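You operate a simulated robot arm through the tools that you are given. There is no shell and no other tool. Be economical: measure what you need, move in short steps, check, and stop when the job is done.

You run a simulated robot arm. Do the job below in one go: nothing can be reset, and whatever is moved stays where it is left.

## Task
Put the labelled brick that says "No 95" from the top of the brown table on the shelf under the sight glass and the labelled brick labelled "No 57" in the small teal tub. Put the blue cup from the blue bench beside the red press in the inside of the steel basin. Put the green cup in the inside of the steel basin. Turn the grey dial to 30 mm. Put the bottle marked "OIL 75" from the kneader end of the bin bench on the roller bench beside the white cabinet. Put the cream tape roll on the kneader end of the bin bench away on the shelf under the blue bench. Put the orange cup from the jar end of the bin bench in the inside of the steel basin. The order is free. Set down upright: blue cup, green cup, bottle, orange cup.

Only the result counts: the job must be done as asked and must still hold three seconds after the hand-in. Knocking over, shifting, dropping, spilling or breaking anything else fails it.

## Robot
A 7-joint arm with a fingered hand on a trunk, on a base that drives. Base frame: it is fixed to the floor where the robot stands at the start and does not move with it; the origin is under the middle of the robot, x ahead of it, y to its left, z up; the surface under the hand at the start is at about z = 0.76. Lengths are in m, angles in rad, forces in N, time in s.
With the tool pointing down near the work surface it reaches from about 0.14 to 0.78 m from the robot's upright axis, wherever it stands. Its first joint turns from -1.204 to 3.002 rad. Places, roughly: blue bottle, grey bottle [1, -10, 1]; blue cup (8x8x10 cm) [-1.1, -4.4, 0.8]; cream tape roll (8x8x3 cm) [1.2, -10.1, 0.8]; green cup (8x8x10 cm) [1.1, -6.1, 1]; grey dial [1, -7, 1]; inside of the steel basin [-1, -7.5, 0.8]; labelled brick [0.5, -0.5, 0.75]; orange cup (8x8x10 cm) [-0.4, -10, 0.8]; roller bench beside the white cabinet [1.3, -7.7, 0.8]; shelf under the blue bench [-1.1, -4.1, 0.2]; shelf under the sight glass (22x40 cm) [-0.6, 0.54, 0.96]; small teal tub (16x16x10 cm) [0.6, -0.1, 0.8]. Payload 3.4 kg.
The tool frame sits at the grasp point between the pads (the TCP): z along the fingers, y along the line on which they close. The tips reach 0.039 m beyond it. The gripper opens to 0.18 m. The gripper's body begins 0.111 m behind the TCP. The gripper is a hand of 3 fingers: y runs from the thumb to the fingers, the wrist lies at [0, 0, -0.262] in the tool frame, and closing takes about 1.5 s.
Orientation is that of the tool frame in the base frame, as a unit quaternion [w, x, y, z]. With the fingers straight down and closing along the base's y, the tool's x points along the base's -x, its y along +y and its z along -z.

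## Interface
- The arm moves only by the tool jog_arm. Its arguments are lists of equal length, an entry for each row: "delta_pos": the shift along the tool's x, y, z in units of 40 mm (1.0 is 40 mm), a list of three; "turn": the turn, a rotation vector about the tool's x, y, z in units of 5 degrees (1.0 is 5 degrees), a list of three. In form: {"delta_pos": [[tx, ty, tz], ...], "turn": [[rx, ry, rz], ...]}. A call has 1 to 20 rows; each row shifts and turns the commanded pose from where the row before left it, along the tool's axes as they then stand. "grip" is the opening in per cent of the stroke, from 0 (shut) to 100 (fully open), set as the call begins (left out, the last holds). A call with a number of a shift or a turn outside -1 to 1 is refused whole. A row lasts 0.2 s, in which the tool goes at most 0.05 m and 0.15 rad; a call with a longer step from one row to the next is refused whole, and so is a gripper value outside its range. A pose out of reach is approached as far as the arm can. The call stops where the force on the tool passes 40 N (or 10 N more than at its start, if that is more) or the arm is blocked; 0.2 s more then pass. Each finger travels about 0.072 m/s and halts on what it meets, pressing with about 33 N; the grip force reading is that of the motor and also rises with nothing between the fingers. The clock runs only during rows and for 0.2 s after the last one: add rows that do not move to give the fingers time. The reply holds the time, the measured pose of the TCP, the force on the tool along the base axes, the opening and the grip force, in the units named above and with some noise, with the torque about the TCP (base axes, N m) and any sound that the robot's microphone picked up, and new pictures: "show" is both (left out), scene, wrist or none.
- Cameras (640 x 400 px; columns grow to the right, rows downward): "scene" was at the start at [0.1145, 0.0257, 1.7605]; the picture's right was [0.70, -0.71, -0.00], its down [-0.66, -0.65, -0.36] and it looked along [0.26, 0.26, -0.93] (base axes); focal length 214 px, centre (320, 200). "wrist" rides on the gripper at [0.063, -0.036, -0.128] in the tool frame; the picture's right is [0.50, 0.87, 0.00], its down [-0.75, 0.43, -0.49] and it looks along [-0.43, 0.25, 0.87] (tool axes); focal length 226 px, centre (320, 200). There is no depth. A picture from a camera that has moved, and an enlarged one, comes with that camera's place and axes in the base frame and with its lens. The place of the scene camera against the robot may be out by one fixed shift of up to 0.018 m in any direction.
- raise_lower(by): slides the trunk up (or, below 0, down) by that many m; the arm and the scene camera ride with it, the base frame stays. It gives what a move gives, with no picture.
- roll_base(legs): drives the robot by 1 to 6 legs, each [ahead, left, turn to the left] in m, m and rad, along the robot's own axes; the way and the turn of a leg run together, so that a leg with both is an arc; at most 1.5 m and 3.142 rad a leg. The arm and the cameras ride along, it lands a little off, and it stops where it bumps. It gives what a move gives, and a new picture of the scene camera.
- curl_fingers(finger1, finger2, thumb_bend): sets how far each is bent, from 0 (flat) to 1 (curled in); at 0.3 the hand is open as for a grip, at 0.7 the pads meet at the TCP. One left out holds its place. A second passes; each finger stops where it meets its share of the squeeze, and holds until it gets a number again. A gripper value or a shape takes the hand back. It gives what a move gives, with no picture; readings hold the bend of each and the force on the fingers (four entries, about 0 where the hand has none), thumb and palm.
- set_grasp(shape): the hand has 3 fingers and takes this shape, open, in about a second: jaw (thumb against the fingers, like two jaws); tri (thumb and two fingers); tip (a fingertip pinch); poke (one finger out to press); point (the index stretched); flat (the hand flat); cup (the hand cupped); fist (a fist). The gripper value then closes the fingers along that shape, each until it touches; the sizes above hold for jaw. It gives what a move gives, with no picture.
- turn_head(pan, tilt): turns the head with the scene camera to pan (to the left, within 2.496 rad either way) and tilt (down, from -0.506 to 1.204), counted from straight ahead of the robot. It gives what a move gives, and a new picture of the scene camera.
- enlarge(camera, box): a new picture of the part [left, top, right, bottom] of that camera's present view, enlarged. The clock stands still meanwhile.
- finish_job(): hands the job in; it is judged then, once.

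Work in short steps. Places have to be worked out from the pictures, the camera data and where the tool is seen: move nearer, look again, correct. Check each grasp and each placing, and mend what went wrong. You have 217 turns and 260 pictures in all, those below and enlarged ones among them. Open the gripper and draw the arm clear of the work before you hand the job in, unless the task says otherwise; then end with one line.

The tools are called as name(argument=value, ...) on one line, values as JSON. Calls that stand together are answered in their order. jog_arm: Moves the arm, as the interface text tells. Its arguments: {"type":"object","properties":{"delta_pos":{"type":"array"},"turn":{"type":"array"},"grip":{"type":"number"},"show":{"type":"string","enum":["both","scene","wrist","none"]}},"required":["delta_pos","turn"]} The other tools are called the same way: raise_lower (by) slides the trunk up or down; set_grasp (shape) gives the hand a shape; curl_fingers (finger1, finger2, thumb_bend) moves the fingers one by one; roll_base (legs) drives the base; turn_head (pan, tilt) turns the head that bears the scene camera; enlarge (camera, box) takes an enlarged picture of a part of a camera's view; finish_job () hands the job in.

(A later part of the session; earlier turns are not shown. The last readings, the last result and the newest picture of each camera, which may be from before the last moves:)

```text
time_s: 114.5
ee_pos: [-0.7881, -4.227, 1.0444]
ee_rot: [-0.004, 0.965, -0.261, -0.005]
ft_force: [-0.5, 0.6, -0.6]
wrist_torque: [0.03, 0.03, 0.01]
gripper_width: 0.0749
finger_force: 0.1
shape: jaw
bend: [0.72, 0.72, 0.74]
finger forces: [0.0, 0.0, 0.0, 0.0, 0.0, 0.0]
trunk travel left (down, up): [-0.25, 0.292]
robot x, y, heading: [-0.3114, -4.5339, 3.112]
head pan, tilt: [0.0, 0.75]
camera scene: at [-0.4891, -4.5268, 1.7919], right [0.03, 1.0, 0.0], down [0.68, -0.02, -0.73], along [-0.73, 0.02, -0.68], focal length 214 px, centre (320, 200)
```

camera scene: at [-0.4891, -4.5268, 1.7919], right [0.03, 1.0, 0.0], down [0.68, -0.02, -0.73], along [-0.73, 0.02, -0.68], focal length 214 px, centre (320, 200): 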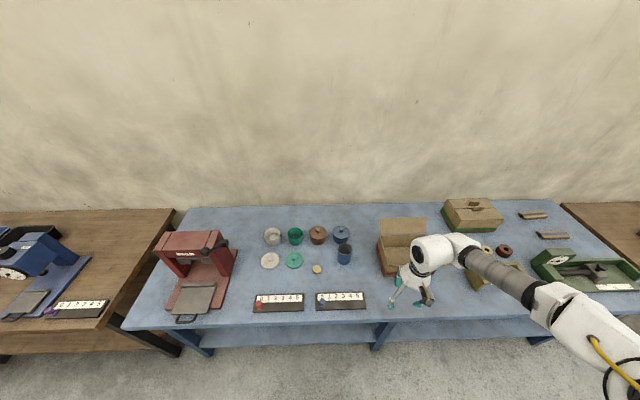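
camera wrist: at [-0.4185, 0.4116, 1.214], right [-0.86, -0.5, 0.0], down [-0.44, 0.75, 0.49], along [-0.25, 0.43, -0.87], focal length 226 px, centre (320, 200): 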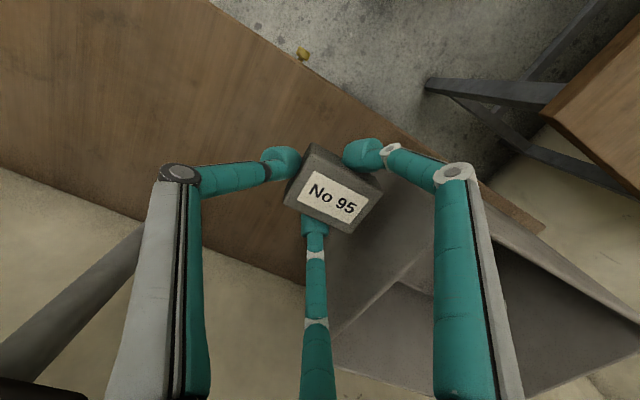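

The blue cup is in clear view. I zoom in for an accurate position.

enlarge(camera="scene", box=[240, 210, 440, 330])

```text
3.20 times, centred on (340, 270) of scene
camera zoom: at [-0.4891, -4.5268, 1.7919], right [0.03, 1.0, 0.0], down [0.68, -0.02, -0.73], along [-0.73, 0.02, -0.68], focal length 686 px, centre (256, -24)
```

zoom: 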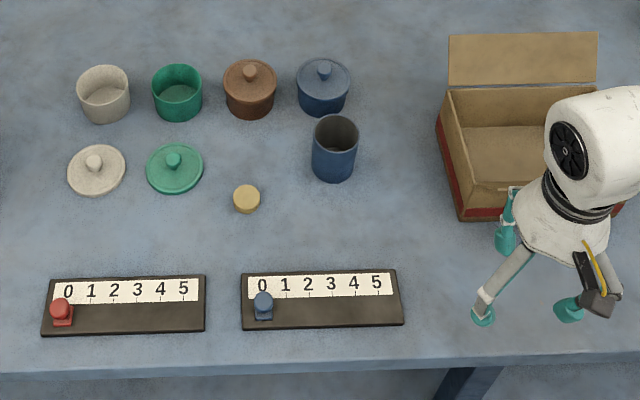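

The cup is at about (-1.112, -4.381), with a lidded jar 13 cm behind it and a box to the right. I shift the hand to the cup's line, turn it 30° so no finger points at the jar, open it, and then roll forward 0.2 m.

jog_arm(delta_pos=[[0.5, 0.86, 0], [0.5, 0.86, 0], [0.5, 0.86, 0], [0.5, 0.86, 0], [0, 0, 0], [0, 0, 0], [0, 0, 0], [0, 0, 0], [0, 0, 0], [0, 0, 0]], turn=[[0, 0, 0], [0, 0, 0], [0, 0, 0], [0, 0, 0], [0, 0, 1], [0, 0, 1], [0, 0, 1], [0, 0, 1], [0, 0, 1], [0, 0, 1]], grip=75, show="none")

roll_base(legs=[[0.2, 0, 0]])

enlarge(camera="wrist", box=[0, 0, 640, 400])

```text
time_s: 116.7
ee_pos: [-0.7958, -4.292, 1.061]
ee_rot: [0.002, 0.867, -0.498, -0.003]
ft_force: [-0.1, -0.4, 0.6]
wrist_torque: [0.01, -0.01, -0.01]
gripper_width: 0.1348
finger_force: 0.0
shape: jaw
bend: [0.59, 0.59, 0.59]
finger forces: [0.0, 0.1, 0.1, 0.0, 0.0, 0.1]
out of reach, approached as far as the arm can: row 7, 8, 9, 10
trunk travel left (down, up): [-0.25, 0.292]
robot x, y, heading: [-0.3106, -4.5339, 3.111]
head pan, tilt: [0.0, 0.75]
```

```text
time_s: 118.2
ee_pos: [-0.9951, -4.2867, 1.0587]
ee_rot: [0.0, 0.867, -0.498, -0.002]
ft_force: [0.9, -0.1, 0.5]
wrist_torque: [0.01, 0.0, 0.03]
gripper_width: 0.1347
finger_force: 0.0
shape: jaw
bend: [0.59, 0.59, 0.59]
finger forces: [0.0, 0.0, 0.0, 0.0, 0.1, 0.0]
trunk travel left (down, up): [-0.25, 0.292]
robot x, y, heading: [-0.5107, -4.5255, 3.115]
head pan, tilt: [0.0, 0.75]
camera scene: at [-0.6881, -4.5204, 1.7918], right [0.03, 1.0, 0.0], down [0.68, -0.02, -0.73], along [-0.73, 0.02, -0.68], focal length 214 px, centre (320, 200)
```

scene: 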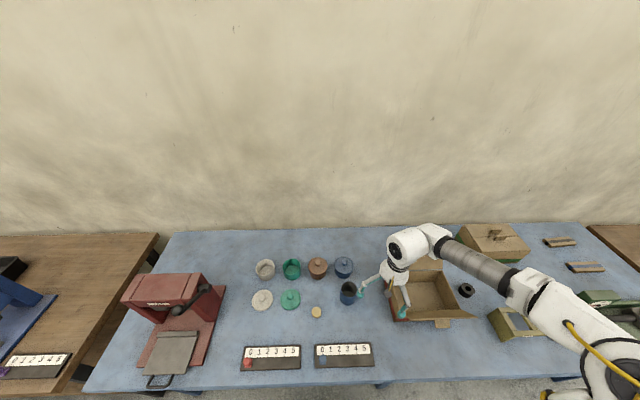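

```text
1.00 times, centred on (320, 200) of wrist (not enlarged: the box is as wide or as high as the picture)
camera zoom: at [-0.9292, -4.3234, 1.1863], right [-0.5, -0.87, 0.0], down [-0.75, 0.43, 0.5], along [-0.43, 0.24, -0.87], focal length 226 px, centre (320, 200)
```

zoom: 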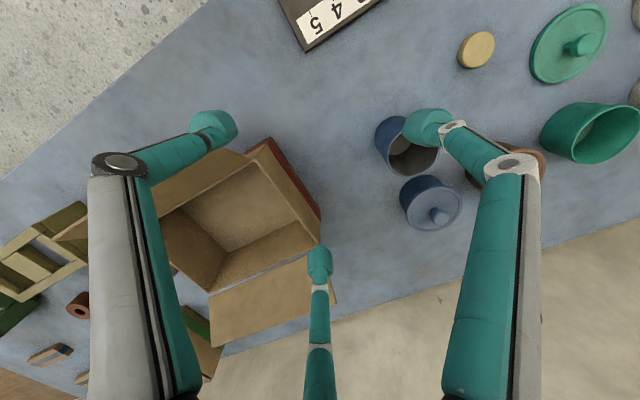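

The wrist view puts the cup at about (-1.10, -4.388), consistent with the scene view. I move over it, still high.

jog_arm(delta_pos=[[0.19, 0.9, 0], [0.19, 0.9, 0], [0.19, 0.9, 0], [0.19, 0.9, 0], [0, 0, 0.7], [0, 0, 0.7]], turn=[[0, 0, 0], [0, 0, 0], [0, 0, 0], [0, 0, 0], [0, 0, 0], [0, 0, 0]], show="wrist")

```text
time_s: 119.6
ee_pos: [-1.1082, -4.2932, 1.0157]
ee_rot: [0.001, 0.869, -0.495, -0.003]
ft_force: [0.4, 0.5, 0.8]
wrist_torque: [0.02, 0.0, -0.01]
gripper_width: 0.1348
finger_force: 0.1
shape: jaw
bend: [0.59, 0.59, 0.59]
finger forces: [0.0, 0.1, 0.1, 0.0, 0.1, 0.1]
out of reach, approached as far as the arm can: row 1, 2, 3, 4, 5, 6
trunk travel left (down, up): [-0.25, 0.292]
robot x, y, heading: [-0.5105, -4.528, 3.114]
head pan, tilt: [0.0, 0.75]
camera wrist: at [-1.0433, -4.3298, 1.1429], right [-0.49, -0.87, 0.0], down [-0.76, 0.43, 0.5], along [-0.43, 0.24, -0.87], focal length 226 px, centre (320, 200)
```

wrist: 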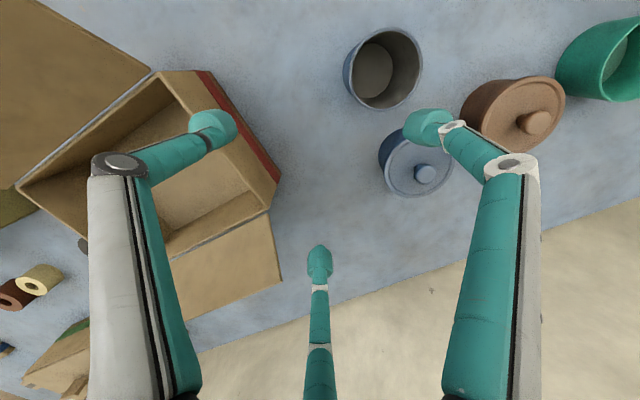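

The same wrist limit applies: moving left needs the hand turned counter-clockwise. I rise a little, turn back 60° (thumb towards +y), and go to the cup.

jog_arm(delta_pos=[[0, 0, -0.6], [0, 0, -0.6], [0, 0, 0], [0, 0, 0], [0, 0, 0], [0, 0, 0], [0, 0, 0], [0, 0, 0], [0, 0, 0], [0, 0, 0], [0, 0, 0], [0, 0, 0], [0, 0, 0], [0, 0, 0], [0, 0.75, 0], [0, 0.75, 0], [0, 0.75, 0]], turn=[[0, 0, 0], [0, 0, 0], [0, 0, -1], [0, 0, -1], [0, 0, -1], [0, 0, -1], [0, 0, -1], [0, 0, -1], [0, 0, -1], [0, 0, -1], [0, 0, -1], [0, 0, -1], [0, 0, -1], [0, 0, -1], [0, 0, 0], [0, 0, 0], [0, 0, 0]])

```text
time_s: 123.2
ee_pos: [-1.1068, -4.3842, 1.062]
ee_rot: [-0.003, 1.0, 0.002, -0.003]
ft_force: [-0.2, 0.1, -0.2]
wrist_torque: [-0.02, -0.01, 0.01]
gripper_width: 0.1349
finger_force: 0.0
shape: jaw
bend: [0.59, 0.59, 0.59]
finger forces: [0.1, 0.0, 0.0, 0.1, 0.1, 0.0]
trunk travel left (down, up): [-0.25, 0.292]
robot x, y, heading: [-0.512, -4.5272, 3.11]
head pan, tilt: [0.0, 0.75]
camera scene: at [-0.6918, -4.5235, 1.7913], right [0.03, 1.0, 0.0], down [0.69, -0.02, -0.73], along [-0.73, 0.02, -0.69], focal length 214 px, centre (320, 200)
camera wrist: at [-1.0421, -4.35, 1.1898], right [0.5, -0.86, -0.01], down [-0.75, -0.44, 0.49], along [-0.43, -0.24, -0.87], focal length 226 px, centre (320, 200)
```

scene: 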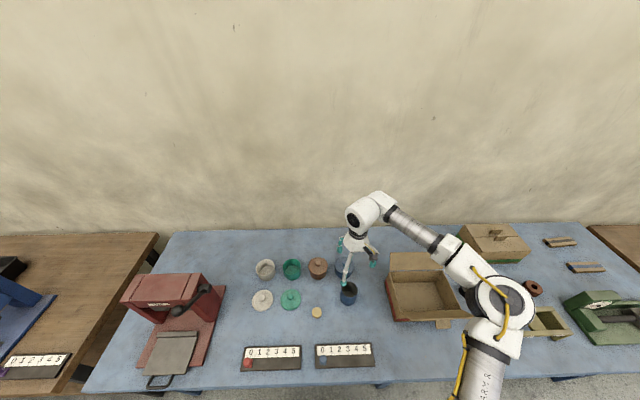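
wrist: 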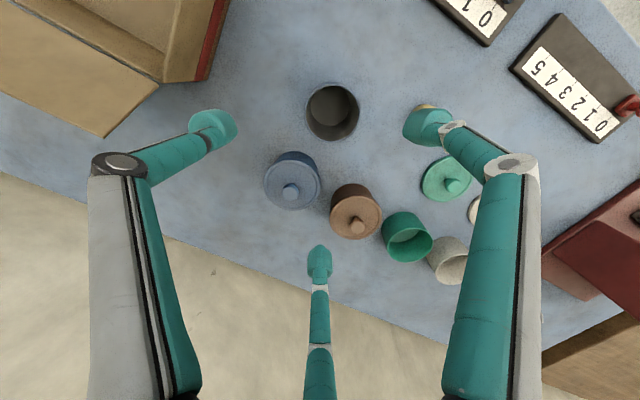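

The two near-vertical wrist views put the cup at (-1.075, -4.388), which implies the bench top is higher, around z ≈ 0.80–0.82. I shift and descend carefully to z ≈ 0.95, then look.

jog_arm(delta_pos=[[0.8, 0.1, 0], [0, 0, 0.9], [0, 0, 0.9], [0, 0, 0.9]], turn=[[0, 0, 0], [0, 0, 0], [0, 0, 0], [0, 0, 0]])

enlarge(camera="scene", box=[290, 210, 410, 320])

```text
time_s: 124.2
ee_pos: [-1.0751, -4.386, 0.9525]
ee_rot: [-0.002, 1.0, 0.003, -0.004]
ft_force: [-0.3, 0.2, -0.7]
wrist_torque: [-0.01, -0.06, 0.03]
gripper_width: 0.1346
finger_force: 0.1
shape: jaw
bend: [0.59, 0.59, 0.59]
finger forces: [0.0, 0.0, 0.0, 0.0, 0.0, 0.0]
trunk travel left (down, up): [-0.25, 0.292]
robot x, y, heading: [-0.5102, -4.5299, 3.11]
head pan, tilt: [0.0, 0.75]
camera scene: at [-0.6905, -4.5218, 1.7914], right [0.03, 1.0, 0.0], down [0.69, -0.02, -0.73], along [-0.73, 0.02, -0.69], focal length 214 px, centre (320, 200)
camera wrist: at [-1.0101, -4.3518, 1.0807], right [0.5, -0.86, -0.01], down [-0.75, -0.44, 0.5], along [-0.43, -0.24, -0.87], focal length 226 px, centre (320, 200)
```

scene: 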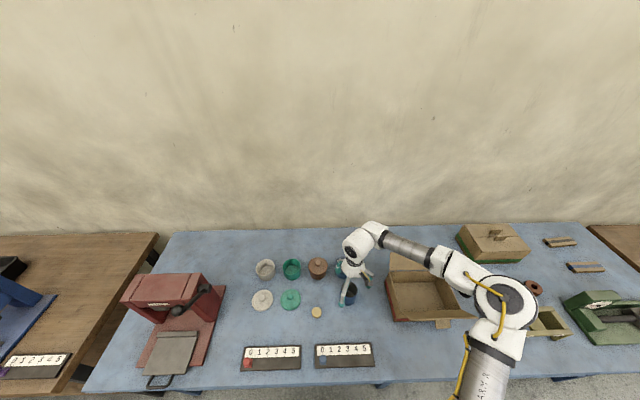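
wrist: 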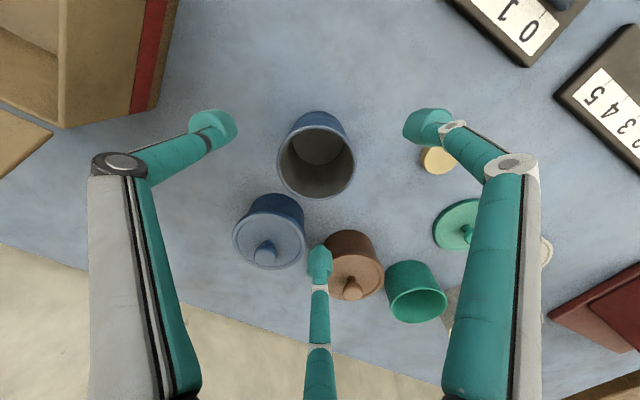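

```text
3.64 times, centred on (350, 265) of scene
camera zoom: at [-0.6905, -4.5218, 1.7914], right [0.03, 1.0, 0.0], down [0.69, -0.02, -0.73], along [-0.73, 0.02, -0.69], focal length 780 px, centre (211, -36)
```

zoom: 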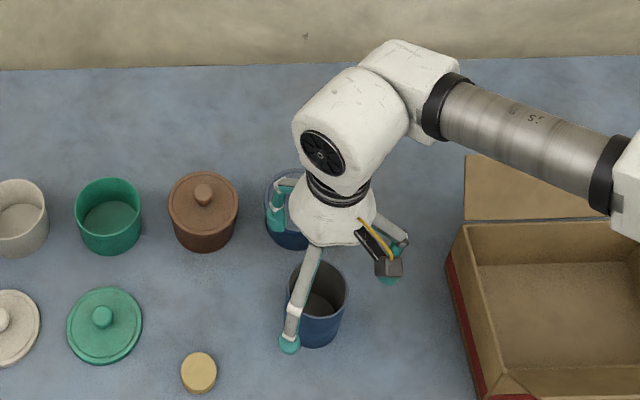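

Close up, the cup is at (-1.079, -4.385), rim at about 0.865, and the fingers clear the jars. I descend to TCP z ≈ 0.825 with the hand at 70 %.

jog_arm(delta_pos=[[-0.1, 0, 0.3], [0, 0, 0.7], [0, 0, 0.7], [0, 0, 0.7], [0, 0, 0.7]], turn=[[0, 0, 0], [0, 0, 0], [0, 0, 0], [0, 0, 0], [0, 0, 0]], grip=70, show="wrist")

```text
time_s: 125.4
ee_pos: [-1.0797, -4.3893, 0.8374]
ee_rot: [-0.001, 1.0, 0.002, -0.01]
ft_force: [-2.7, 1.2, 33.5]
wrist_torque: [-0.36, -1.28, 0.11]
gripper_width: 0.1237
finger_force: 0.0
shape: jaw
bend: [0.68, 0.63, 0.63]
finger forces: [23.9, 3.0, 0.0, 0.0, 7.2, 0.0]
trunk travel left (down, up): [-0.25, 0.292]
robot x, y, heading: [-0.51, -4.5273, 3.112]
head pan, tilt: [0.0, 0.75]
camera wrist: at [-1.0134, -4.3529, 0.9648], right [0.5, -0.86, -0.01], down [-0.74, -0.44, 0.51], along [-0.44, -0.25, -0.86], focal length 226 px, centre (320, 200)
```

wrist: 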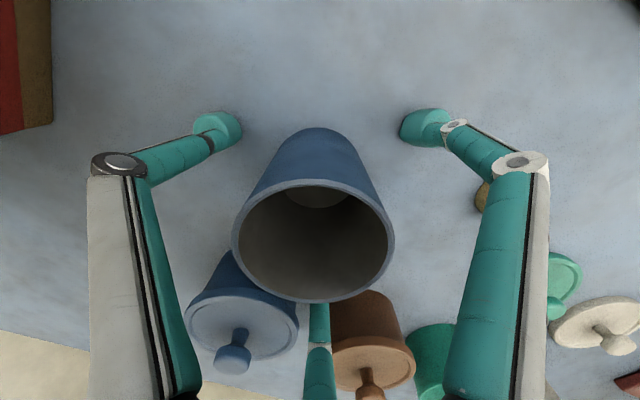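

All three fingertips feel the bench, so its top is near z = 0.80. I raise 8 mm and close on the cup.

jog_arm(delta_pos=[[0, 0, -0.3], [0, 0, 0], [0, 0, 0], [0, 0, 0], [0, 0, 0], [0, 0, 0], [0, 0, 0]], turn=[[0, 0, 0], [0, 0, 0], [0, 0, 0], [0, 0, 0], [0, 0, 0], [0, 0, 0], [0, 0, 0]], grip=0, show="wrist")

```text
time_s: 127.0
ee_pos: [-1.0808, -4.3878, 0.8414]
ee_rot: [-0.003, 1.0, 0.003, -0.005]
ft_force: [-0.7, -0.1, -1.7]
wrist_torque: [0.0, -0.01, 0.02]
gripper_width: 0.0627
finger_force: 32.9
shape: jaw
bend: [0.73, 0.73, 0.75]
finger forces: [31.9, 30.6, 0.0, 0.1, 30.3, 0.0]
trunk travel left (down, up): [-0.25, 0.292]
robot x, y, heading: [-0.5092, -4.528, 3.114]
head pan, tilt: [0.0, 0.75]
camera wrist: at [-1.0154, -4.3529, 0.97], right [0.5, -0.86, -0.01], down [-0.75, -0.44, 0.5], along [-0.43, -0.24, -0.87], focal length 226 px, centre (320, 200)
```

wrist: 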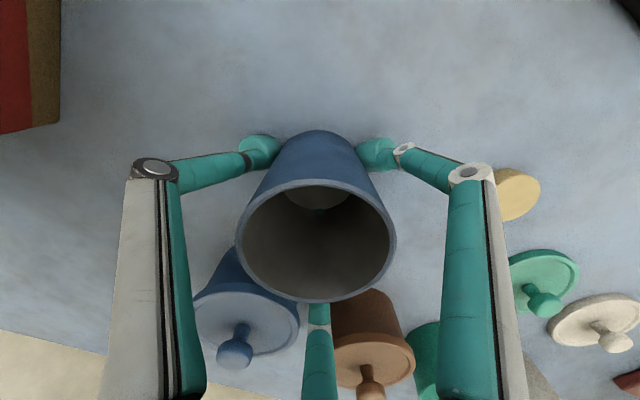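

All three fingers carry about 31 N, so the cup is held. I lift it straight up 0.2 m and check it stays level.

jog_arm(delta_pos=[[0, 0, -0.5], [0, 0, -0.8], [0, 0, -1], [0, 0, -1], [0, 0, -1], [0, 0, -1], [0, 0, -1]], turn=[[0, 0, 0], [0, 0, 0], [0, 0, 0], [0, 0, 0], [0, 0, 0], [0, 0, 0], [0, 0, 0]], show="wrist")

roll_base(legs=[[-0.4, 0, 0], [0, 1.2, 0.03], [0, 1.5, 0]])

```text
time_s: 128.6
ee_pos: [-1.0778, -4.3888, 1.0932]
ee_rot: [-0.002, 1.0, 0.003, -0.003]
ft_force: [0.7, 0.3, -1.8]
wrist_torque: [-0.02, 0.02, -0.02]
gripper_width: 0.0626
finger_force: 32.2
shape: jaw
bend: [0.73, 0.73, 0.75]
finger forces: [33.1, 32.1, 0.0, 0.0, 30.3, 0.0]
trunk travel left (down, up): [-0.25, 0.292]
robot x, y, heading: [-0.511, -4.5306, 3.118]
head pan, tilt: [0.0, 0.75]
camera wrist: at [-1.0138, -4.3538, 1.2211], right [0.5, -0.86, -0.01], down [-0.75, -0.44, 0.5], along [-0.43, -0.24, -0.87], focal length 226 px, centre (320, 200)
```

wrist: 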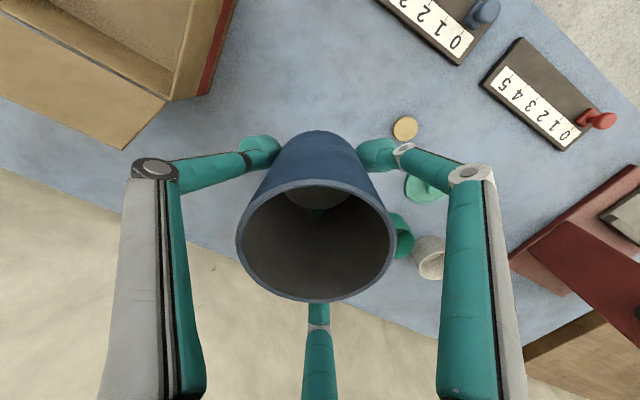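

```text
time_s: 143.8
ee_pos: [-0.6512, -7.1191, 1.093]
ee_rot: [-0.002, 1.0, 0.023, -0.004]
ft_force: [0.2, -1.0, -1.2]
wrist_torque: [-0.03, 0.02, -0.01]
gripper_width: 0.0625
finger_force: 33.4
shape: jaw
bend: [0.73, 0.73, 0.75]
finger forces: [33.4, 32.1, 0.0, 0.0, 30.4, 0.0]
trunk travel left (down, up): [-0.25, 0.292]
robot x, y, heading: [-0.0732, -7.238, -3.128]
head pan, tilt: [0.0, 0.75]
camera scene: at [-0.256, -7.2406, 1.7917], right [-0.01, 1.0, 0.0], down [0.68, 0.01, -0.73], along [-0.73, -0.01, -0.68], focal length 214 px, centre (320, 200)
```

scene: 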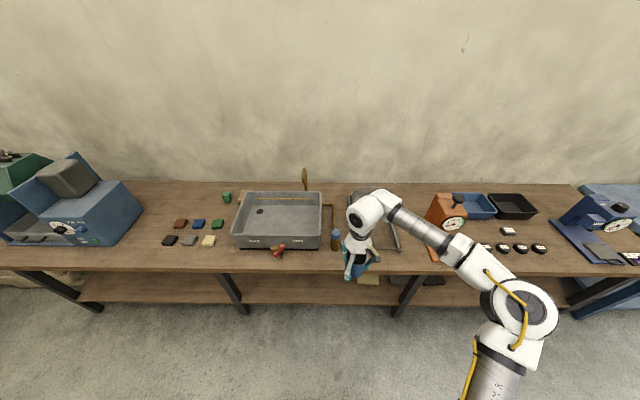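

The basin is at about x -0.94…-1.28, y -7.25…-7.70. I strafe left and roll forward so the blue cup ends above its left part.

roll_base(legs=[[0, 0.46, 0], [0.43, 0, 0]])

enlarge(camera="wrist", box=[0, 0, 640, 400])

```text
time_s: 148.8
ee_pos: [-1.0681, -7.5739, 1.0954]
ee_rot: [-0.003, 1.0, 0.019, -0.005]
ft_force: [-0.3, -0.7, -1.1]
wrist_torque: [-0.03, -0.01, 0.03]
gripper_width: 0.0625
finger_force: 33.0
shape: jaw
bend: [0.73, 0.73, 0.75]
finger forces: [33.5, 32.4, 0.0, 0.1, 30.6, 0.0]
trunk travel left (down, up): [-0.25, 0.292]
robot x, y, heading: [-0.4986, -7.6949, -3.139]
head pan, tilt: [0.0, 0.75]
camera scene: at [-0.6773, -7.7037, 1.7917], right [0.0, 1.0, 0.0], down [0.68, 0.0, -0.73], along [-0.73, 0.0, -0.68], focal length 214 px, centre (320, 200)
```

scene: 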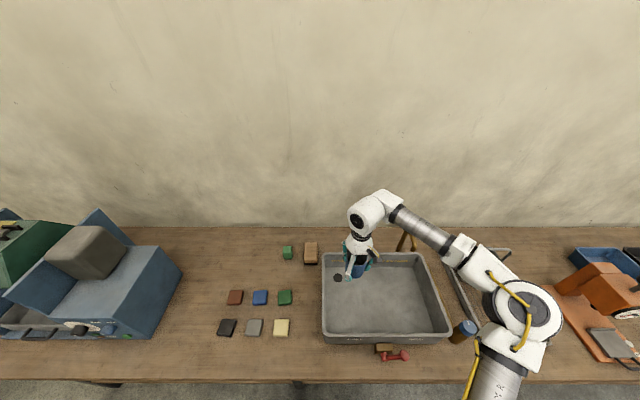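

```text
1.00 times, centred on (320, 200) of wrist (not enlarged: the box is as wide or as high as the picture)
camera zoom: at [-1.0043, -7.5374, 1.222], right [0.53, -0.85, -0.01], down [-0.73, -0.46, 0.5], along [-0.43, -0.26, -0.87], focal length 226 px, centre (320, 200)
```

zoom: 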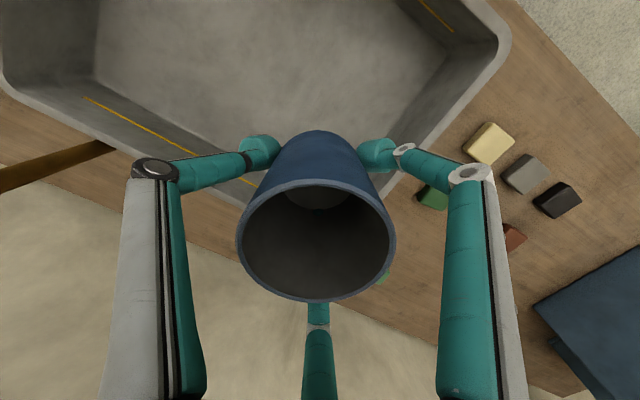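

I'll set the blue cup at about (-1.045, -7.58), away from the drain, leaving room for two more. I lower in, slowing near the floor.

jog_arm(delta_pos=[[0.55, 0.15, 0], [0, 0, 1], [0, 0, 1], [0, 0, 1], [0, 0, 1], [0, 0, 0.7]], turn=[[0, 0, 0], [0, 0, 0], [0, 0, 0], [0, 0, 0], [0, 0, 0], [0, 0, 0]])

enlarge(camera="scene", box=[290, 230, 470, 360])

```text
time_s: 150.2
ee_pos: [-1.0455, -7.5885, 0.907]
ee_rot: [-0.005, 1.0, 0.019, -0.008]
ft_force: [1.0, -0.9, -1.7]
wrist_torque: [0.05, -0.01, 0.04]
gripper_width: 0.0621
finger_force: 32.9
shape: jaw
bend: [0.73, 0.73, 0.75]
finger forces: [33.8, 32.6, 0.0, 0.0, 30.4, 0.1]
trunk travel left (down, up): [-0.25, 0.292]
robot x, y, heading: [-0.4985, -7.6983, -3.139]
head pan, tilt: [0.0, 0.75]
camera scene: at [-0.678, -7.7113, 1.7916], right [0.0, 1.0, 0.0], down [0.69, 0.0, -0.73], along [-0.73, 0.0, -0.69], focal length 214 px, centre (320, 200)
camera wrist: at [-0.9814, -7.5521, 1.0351], right [0.53, -0.85, -0.02], down [-0.73, -0.47, 0.5], along [-0.43, -0.25, -0.87], focal length 226 px, centre (320, 200)
```

scene: 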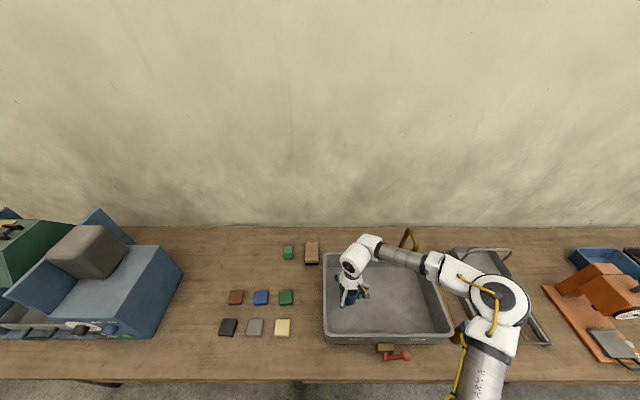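
wrist: 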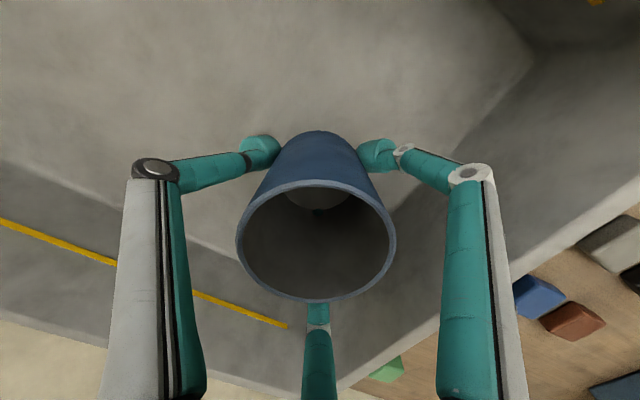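

```text
3.08 times, centred on (380, 295) of scene
camera zoom: at [-0.678, -7.7113, 1.7916], right [0.0, 1.0, 0.0], down [0.69, 0.0, -0.73], along [-0.73, 0.0, -0.69], focal length 660 px, centre (135, -92)
```

zoom: 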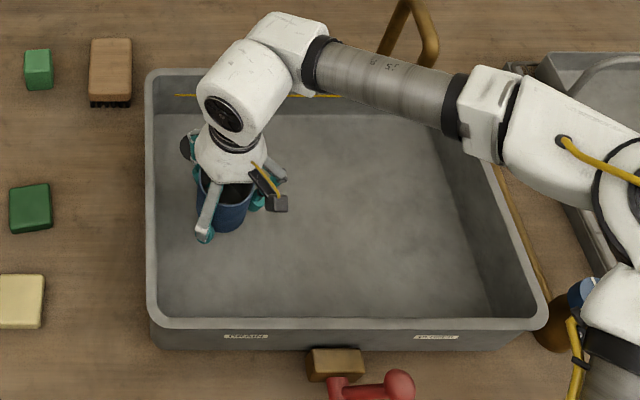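

The cup is inside the basin walls. I creep down.

jog_arm(delta_pos=[[0, 0, 0.3], [0, 0, 0.3], [0, 0, 0.15], [0, 0, 0.12], [0, 0, 0]], turn=[[0, 0, 0], [0, 0, 0], [0, 0, 0], [0, 0, 0], [0, 0, 0]], show="none")

```text
time_s: 151.4
ee_pos: [-1.0463, -7.5779, 0.8766]
ee_rot: [0.002, 1.0, 0.018, -0.01]
ft_force: [-1.3, -8.9, 28.9]
wrist_torque: [-0.48, 0.04, 0.03]
gripper_width: 0.0604
finger_force: 32.8
shape: jaw
bend: [0.73, 0.73, 0.76]
finger forces: [42.5, 50.7, 0.1, 0.0, 32.7, 0.0]
trunk travel left (down, up): [-0.25, 0.292]
robot x, y, heading: [-0.4947, -7.6929, -3.139]
head pan, tilt: [0.0, 0.75]
```

There's contact with some sideways push. I look before releasing.

enlarge(camera="scene", box=[315, 240, 405, 320])

enlarge(camera="wrist", box=[0, 0, 640, 400])

```text
5.00 times, centred on (360, 280) of scene
camera zoom: at [-0.6702, -7.6959, 1.793], right [0.0, 1.0, 0.0], down [0.68, 0.0, -0.73], along [-0.73, 0.0, -0.68], focal length 1072 px, centre (120, -200)
```

zoom: 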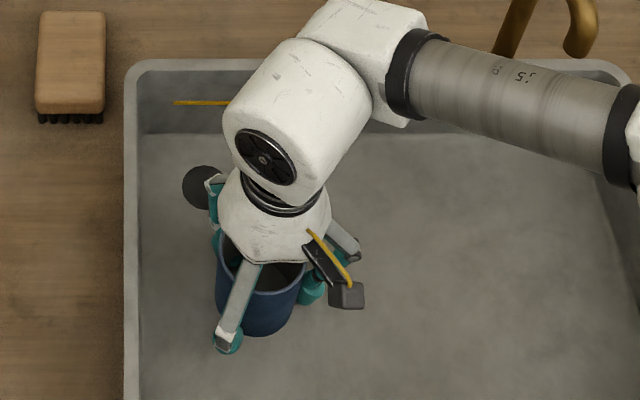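

```text
1.00 times, centred on (320, 200) of wrist (not enlarged: the box is as wide or as high as the picture)
camera zoom: at [-0.9807, -7.539, 1.0034], right [0.53, -0.85, -0.01], down [-0.73, -0.46, 0.51], along [-0.44, -0.26, -0.86], focal length 226 px, centre (320, 200)
```

zoom: 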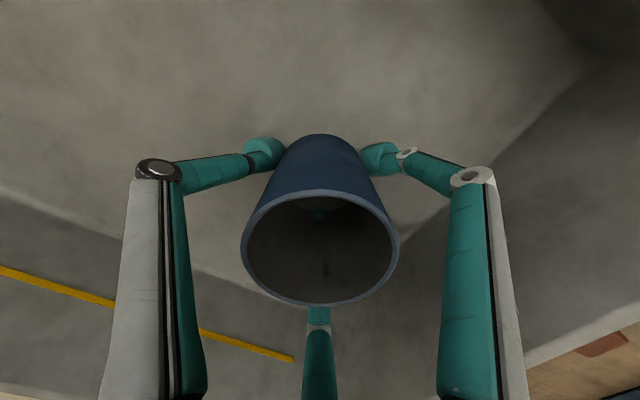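

The walls are clear, so this is the floor. I ease up 2 mm and open gently, with no other motion, and look.

jog_arm(delta_pos=[[0, 0, -0.06], [0, 0, 0], [0, 0, 0], [0, 0, 0]], turn=[[0, 0, 0], [0, 0, 0], [0, 0, 0], [0, 0, 0]], grip=58, show="wrist")

```text
time_s: 152.4
ee_pos: [-1.0444, -7.5762, 0.8762]
ee_rot: [-0.002, 1.0, 0.017, -0.008]
ft_force: [-3.2, -0.9, 27.7]
wrist_torque: [0.02, -0.04, 0.03]
gripper_width: 0.09
finger_force: 0.1
shape: jaw
bend: [0.73, 0.71, 0.72]
finger forces: [12.2, 6.1, 0.1, 0.0, 8.1, 0.0]
trunk travel left (down, up): [-0.25, 0.292]
robot x, y, heading: [-0.497, -7.6934, -3.141]
head pan, tilt: [0.0, 0.75]
camera wrist: at [-0.9808, -7.5397, 1.0035], right [0.53, -0.85, -0.01], down [-0.73, -0.46, 0.5], along [-0.43, -0.26, -0.86], focal length 226 px, centre (320, 200)
```

wrist: 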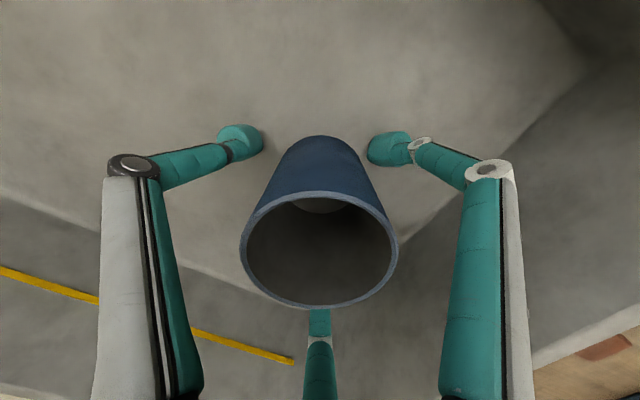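

The cup stands free and upright; the fingertips rest on the floor. I raise 1 cm, open wider, and then lift clear.

jog_arm(delta_pos=[[0, 0, -0.25], [0, 0, 0], [0, 0, 0]], turn=[[0, 0, 0], [0, 0, 0], [0, 0, 0]], grip=72, show="none")

jog_arm(delta_pos=[[0, 0, -0.4], [0, 0, -0.6], [0, 0, -0.8], [0, 0, -1], [0, 0, -1], [0, 0, -1], [0, 0, -1]], turn=[[0, 0, 0], [0, 0, 0], [0, 0, 0], [0, 0, 0], [0, 0, 0], [0, 0, 0], [0, 0, 0]], show="wrist")

```text
time_s: 153.2
ee_pos: [-1.0457, -7.5761, 0.8833]
ee_rot: [-0.002, 1.0, 0.017, -0.006]
ft_force: [-0.3, 0.2, 0.4]
wrist_torque: [0.0, 0.01, 0.01]
gripper_width: 0.1291
finger_force: 0.1
shape: jaw
bend: [0.62, 0.62, 0.62]
finger forces: [0.0, 0.0, 0.0, 0.0, 0.1, 0.0]
trunk travel left (down, up): [-0.25, 0.292]
robot x, y, heading: [-0.4987, -7.6928, -3.138]
head pan, tilt: [0.0, 0.75]
```

```text
time_s: 154.8
ee_pos: [-1.041, -7.578, 1.12]
ee_rot: [-0.002, 1.0, 0.018, -0.007]
ft_force: [0.2, -0.1, 0.0]
wrist_torque: [0.05, 0.03, 0.01]
gripper_width: 0.1295
finger_force: 0.1
shape: jaw
bend: [0.62, 0.62, 0.62]
finger forces: [0.0, 0.1, 0.1, 0.0, 0.0, 0.1]
trunk travel left (down, up): [-0.25, 0.292]
robot x, y, heading: [-0.497, -7.6942, -3.137]
head pan, tilt: [0.0, 0.75]
camera wrist: at [-0.9764, -7.541, 1.247], right [0.53, -0.85, -0.01], down [-0.73, -0.46, 0.5], along [-0.43, -0.26, -0.87], focal length 226 px, centre (320, 200)
```

wrist: 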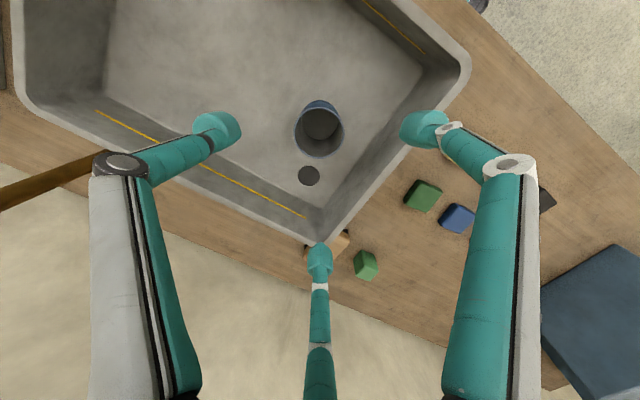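

The blue cup stands upright in the basin. I back off, turn to face -y and look at the bin bench.

turn_head(pan=0.0, tilt=0.55)

roll_base(legs=[[-0.5, 0, 0], [0, 0, 1.568], [0.8, 0, 0]])

enlarge(camera="scene", box=[160, 120, 480, 320])

```text
time_s: 155.5
ee_pos: [-1.0414, -7.5785, 1.1183]
ee_rot: [-0.002, 1.0, 0.018, -0.007]
ft_force: [0.0, -1.1, -1.1]
wrist_torque: [-0.02, 0.01, 0.03]
gripper_width: 0.1295
finger_force: 0.1
shape: jaw
bend: [0.62, 0.62, 0.62]
finger forces: [0.1, 0.0, 0.0, 0.1, 0.0, 0.1]
trunk travel left (down, up): [-0.25, 0.292]
robot x, y, heading: [-0.4978, -7.6952, -3.144]
head pan, tilt: [0.0, 0.55]
camera scene: at [-0.6835, -7.6958, 1.8091], right [0.0, 1.0, 0.0], down [0.53, 0.0, -0.85], along [-0.85, 0.0, -0.53], focal length 214 px, centre (320, 200)
```

scene: 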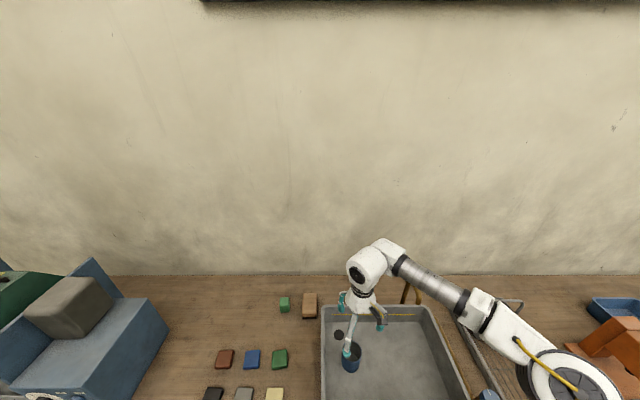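

```text
time_s: 166.2
ee_pos: [-0.1316, -9.0375, 1.1183]
ee_rot: [0.004, 0.697, 0.717, -0.007]
ft_force: [1.1, 0.0, -0.1]
wrist_torque: [-0.01, 0.01, -0.02]
gripper_width: 0.1293
finger_force: 0.0
shape: jaw
bend: [0.62, 0.62, 0.62]
finger forces: [0.0, 0.0, 0.0, 0.0, 0.0, 0.1]
trunk travel left (down, up): [-0.25, 0.292]
robot x, y, heading: [-0.0073, -8.4992, -1.579]
head pan, tilt: [0.0, 0.55]
camera scene: at [-0.0249, -8.6781, 1.8091], right [-1.0, 0.01, 0.0], down [0.01, 0.53, -0.85], along [0.0, -0.85, -0.53], focal length 214 px, centre (320, 200)
```

scene: 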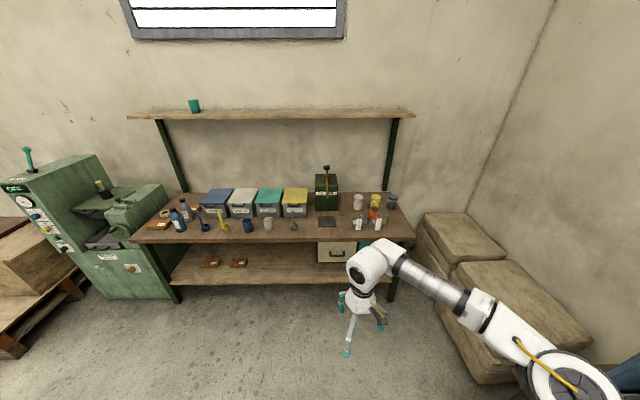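

```text
2.00 times, centred on (320, 220) of scene
camera zoom: at [-0.0249, -8.6781, 1.8091], right [-1.0, 0.01, 0.0], down [0.01, 0.53, -0.85], along [0.0, -0.85, -0.53], focal length 429 px, centre (320, 160)
```

zoom: 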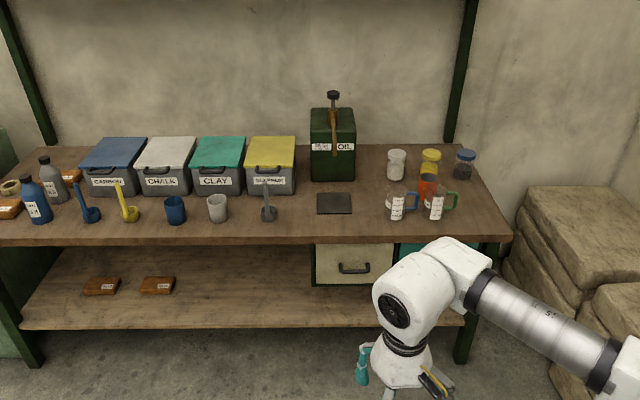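

The orange cup stands at the right end behind two measuring jugs. I drive up so the hand hovers near it, still well above everything.

roll_base(legs=[[0.5, -0.24, 0.008], [0.36, 0, 0]])

turn_head(pan=-0.2, tilt=0.9)

enlarge(camera="wrist", box=[0, 0, 640, 400])

```text
time_s: 171.3
ee_pos: [-0.3669, -9.8995, 1.1195]
ee_rot: [0.002, 0.696, 0.718, -0.008]
ft_force: [1.2, 0.0, 0.2]
wrist_torque: [0.01, 0.0, -0.01]
gripper_width: 0.1294
finger_force: 0.0
shape: jaw
bend: [0.62, 0.62, 0.62]
finger forces: [0.0, 0.0, 0.1, 0.0, 0.1, 0.0]
trunk travel left (down, up): [-0.25, 0.292]
robot x, y, heading: [-0.25, -9.3623, -1.576]
head pan, tilt: [0.0, 0.55]
camera scene: at [-0.2673, -9.5418, 1.8091], right [-1.0, 0.0, 0.0], down [0.01, 0.53, -0.85], along [0.0, -0.85, -0.53], focal length 214 px, centre (320, 200)
```

scene: 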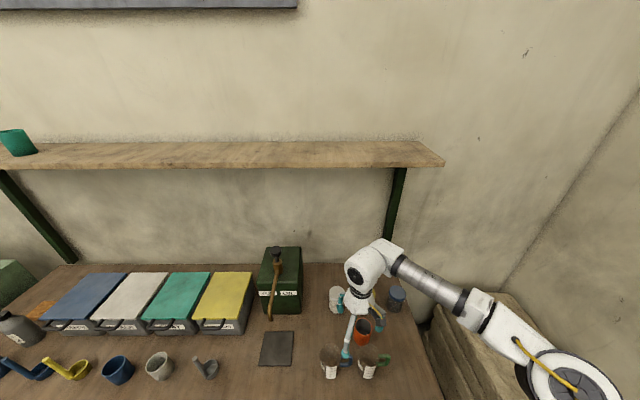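

```text
time_s: 172.1
ee_pos: [-0.3635, -9.8952, 1.1219]
ee_rot: [0.003, 0.696, 0.718, -0.01]
ft_force: [-0.1, 1.0, -0.6]
wrist_torque: [0.0, 0.02, 0.02]
gripper_width: 0.1293
finger_force: 0.1
shape: jaw
bend: [0.62, 0.62, 0.62]
finger forces: [0.0, 0.0, 0.0, 0.1, 0.0, 0.1]
trunk travel left (down, up): [-0.25, 0.292]
robot x, y, heading: [-0.2523, -9.3577, -1.575]
head pan, tilt: [-0.201, 0.901]
camera scene: at [-0.2809, -9.5249, 1.7799], right [-0.98, 0.2, 0.0], down [0.16, 0.77, -0.62], along [-0.12, -0.61, -0.79], focal length 214 px, centre (320, 200)
```

scene: 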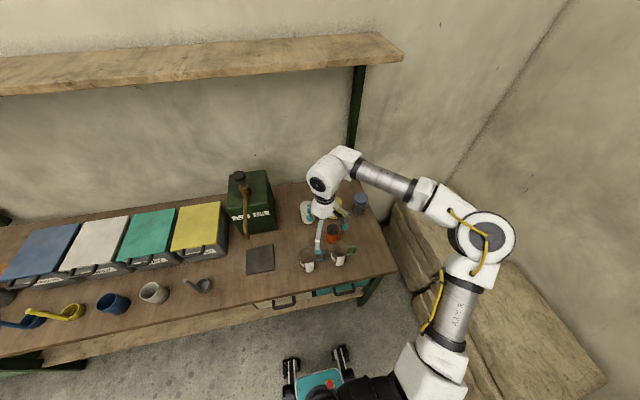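

```text
1.00 times, centred on (320, 200) of wrist (not enlarged: the box is as wide or as high as the picture)
camera zoom: at [-0.3985, -9.8328, 1.2494], right [0.85, 0.53, -0.02], down [0.46, -0.73, 0.5], along [0.25, -0.43, -0.86], focal length 226 px, centre (320, 200)
```

zoom: 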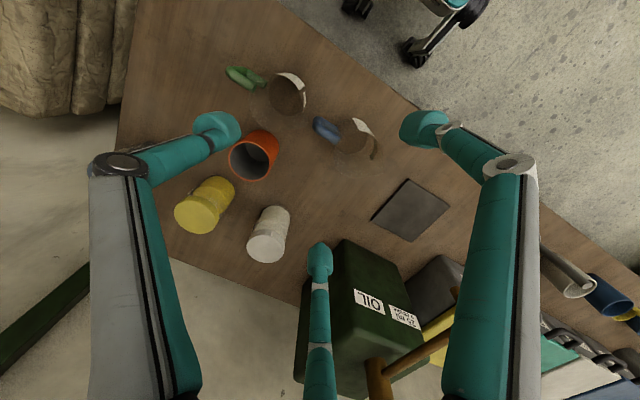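

Positions around the orange cup (-0.43, -10.01): a jug at +y, jars behind. Turning the hand 20° clockwise puts the fingers in the gaps. I move above it, turn and come down to z ≈ 1.04.

jog_arm(delta_pos=[[-0.7, -0.44, 0], [-0.7, -0.44, 0], [-0.7, -0.44, 0], [-0.7, -0.44, 0], [0, 0, 0], [0, 0, 0], [0, 0, 0], [0, 0, 0], [0, 0, 1], [0, 0, 1]], turn=[[0, 0, 0], [0, 0, 0], [0, 0, 0], [0, 0, 0], [0, 0, 1], [0, 0, 1], [0, 0, 1], [0, 0, 1], [0, 0, 0], [0, 0, 0]])

```text
time_s: 174.3
ee_pos: [-0.4503, -10.015, 1.0443]
ee_rot: [0.005, 0.81, 0.587, -0.009]
ft_force: [0.3, -1.3, -0.7]
wrist_torque: [0.04, 0.03, -0.02]
gripper_width: 0.1292
finger_force: 0.0
shape: jaw
bend: [0.62, 0.62, 0.62]
finger forces: [0.0, 0.0, 0.0, 0.0, 0.0, 0.1]
out of reach, approached as far as the arm can: row 4
trunk travel left (down, up): [-0.25, 0.292]
robot x, y, heading: [-0.2495, -9.3577, -1.57]
head pan, tilt: [-0.201, 0.901]
camera scene: at [-0.2816, -9.5279, 1.7794], right [-0.98, 0.2, 0.0], down [0.16, 0.77, -0.62], along [-0.12, -0.6, -0.79], focal length 214 px, centre (320, 200)
camera wrist: at [-0.4633, -9.9424, 1.171], right [0.98, 0.2, -0.01], down [0.18, -0.84, 0.51], along [0.09, -0.5, -0.86], focal length 226 px, centre (320, 200)
```

scene: 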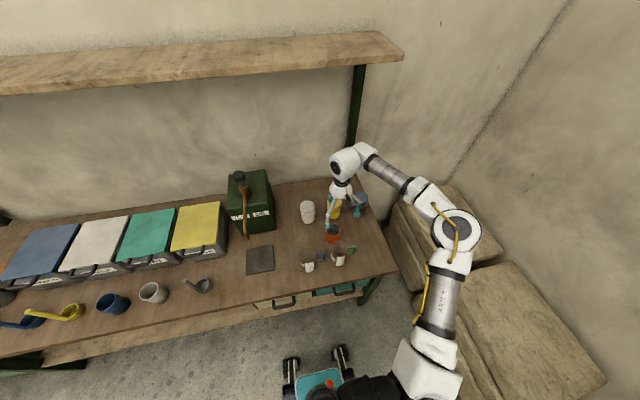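
wrist: 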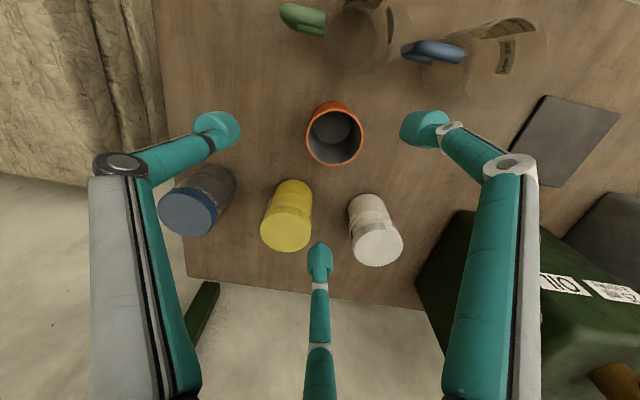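

The fingers fit the gaps. I centre by 16 mm and go down to about z = 0.88 with a check.

jog_arm(delta_pos=[[0.12, 0.38, 0], [0, 0, 0.9], [0, 0, 0.9], [0, 0, 0.9], [0, 0, 0.9], [0, 0, 0.3]], turn=[[0, 0, 0], [0, 0, 0], [0, 0, 0], [0, 0, 0], [0, 0, 0], [0, 0, 0]])

```text
time_s: 175.7
ee_pos: [-0.4369, -10.0153, 0.891]
ee_rot: [0.005, 0.81, 0.587, -0.009]
ft_force: [-0.8, 0.2, 0.2]
wrist_torque: [0.01, 0.04, -0.02]
gripper_width: 0.1291
finger_force: 0.1
shape: jaw
bend: [0.62, 0.62, 0.62]
finger forces: [0.0, 0.1, 0.0, 0.0, 0.0, 0.0]
trunk travel left (down, up): [-0.25, 0.292]
robot x, y, heading: [-0.2514, -9.3615, -1.573]
head pan, tilt: [-0.201, 0.901]
camera scene: at [-0.2815, -9.526, 1.7798], right [-0.98, 0.2, 0.0], down [0.16, 0.77, -0.62], along [-0.12, -0.61, -0.79], focal length 214 px, centre (320, 200)
camera wrist: at [-0.4477, -9.9428, 1.0172], right [0.98, 0.2, -0.01], down [0.18, -0.84, 0.51], along [0.09, -0.5, -0.86], focal length 226 px, centre (320, 200)
```

scene: 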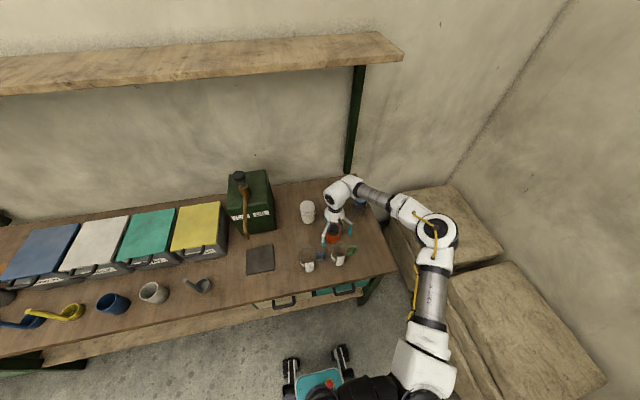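
wrist: 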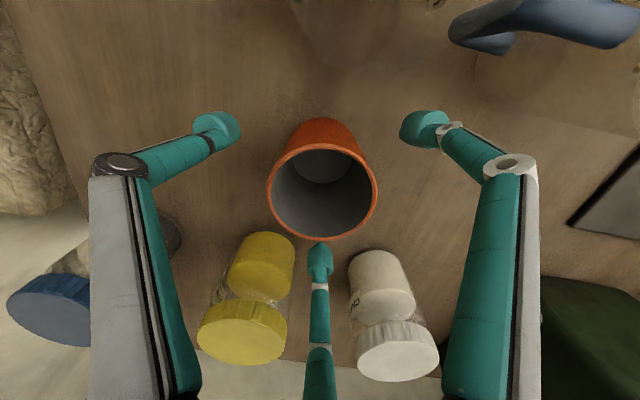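

By the rim's apparent size the bench top here is also about 0.80. I descend 44 mm and close.

jog_arm(delta_pos=[[0, 0, 0.4], [0, 0, 0.4], [0, 0, 0.3], [0, 0, 0]], turn=[[0, 0, 0], [0, 0, 0], [0, 0, 0], [0, 0, 0]], show="wrist")

```text
time_s: 176.7
ee_pos: [-0.4353, -10.0161, 0.8469]
ee_rot: [0.006, 0.81, 0.586, -0.01]
ft_force: [0.4, -0.2, -0.1]
wrist_torque: [0.02, -0.02, -0.01]
gripper_width: 0.1292
finger_force: 0.1
shape: jaw
bend: [0.62, 0.62, 0.62]
finger forces: [0.0, 0.2, 0.0, 0.0, 0.1, 0.1]
trunk travel left (down, up): [-0.25, 0.292]
robot x, y, heading: [-0.2506, -9.3586, -1.574]
head pan, tilt: [-0.201, 0.901]
camera wrist: at [-0.448, -9.9442, 0.9729], right [0.98, 0.2, -0.01], down [0.18, -0.84, 0.51], along [0.09, -0.5, -0.86], focal length 226 px, centre (320, 200)
```

wrist: 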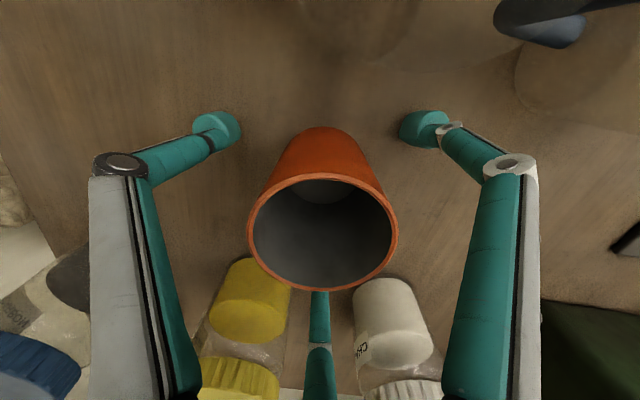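

It's well centred with no contact. I close on it and lift slowly.

jog_arm(delta_pos=[[0, 0, 0], [0, 0, 0], [0, 0, 0], [0, 0, 0], [0, 0, 0], [0, 0, 0], [0, 0, -0.4], [0, 0, -0.6], [0, 0, -0.8], [0, 0, -1], [0, 0, -1], [0, 0, -1], [0, 0, -1]], turn=[[0, 0, 0], [0, 0, 0], [0, 0, 0], [0, 0, 0], [0, 0, 0], [0, 0, 0], [0, 0, 0], [0, 0, 0], [0, 0, 0], [0, 0, 0], [0, 0, 0], [0, 0, 0], [0, 0, 0]], grip=0, show="wrist")

```text
time_s: 179.5
ee_pos: [-0.4334, -10.013, 1.0777]
ee_rot: [0.003, 0.81, 0.586, -0.009]
ft_force: [0.0, -0.2, -1.4]
wrist_torque: [0.03, -0.04, -0.02]
gripper_width: 0.057
finger_force: 32.9
shape: jaw
bend: [0.72, 0.72, 0.75]
finger forces: [30.9, 27.7, 0.1, 0.1, 29.8, 0.1]
trunk travel left (down, up): [-0.25, 0.292]
robot x, y, heading: [-0.248, -9.3536, -1.571]
head pan, tilt: [-0.201, 0.901]
camera wrist: at [-0.445, -9.9404, 1.2045], right [0.98, 0.2, -0.01], down [0.18, -0.84, 0.51], along [0.09, -0.5, -0.86], focal length 226 px, centre (320, 200)
```

wrist: 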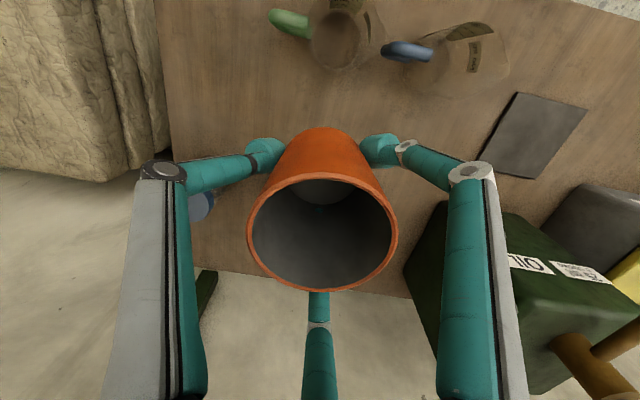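

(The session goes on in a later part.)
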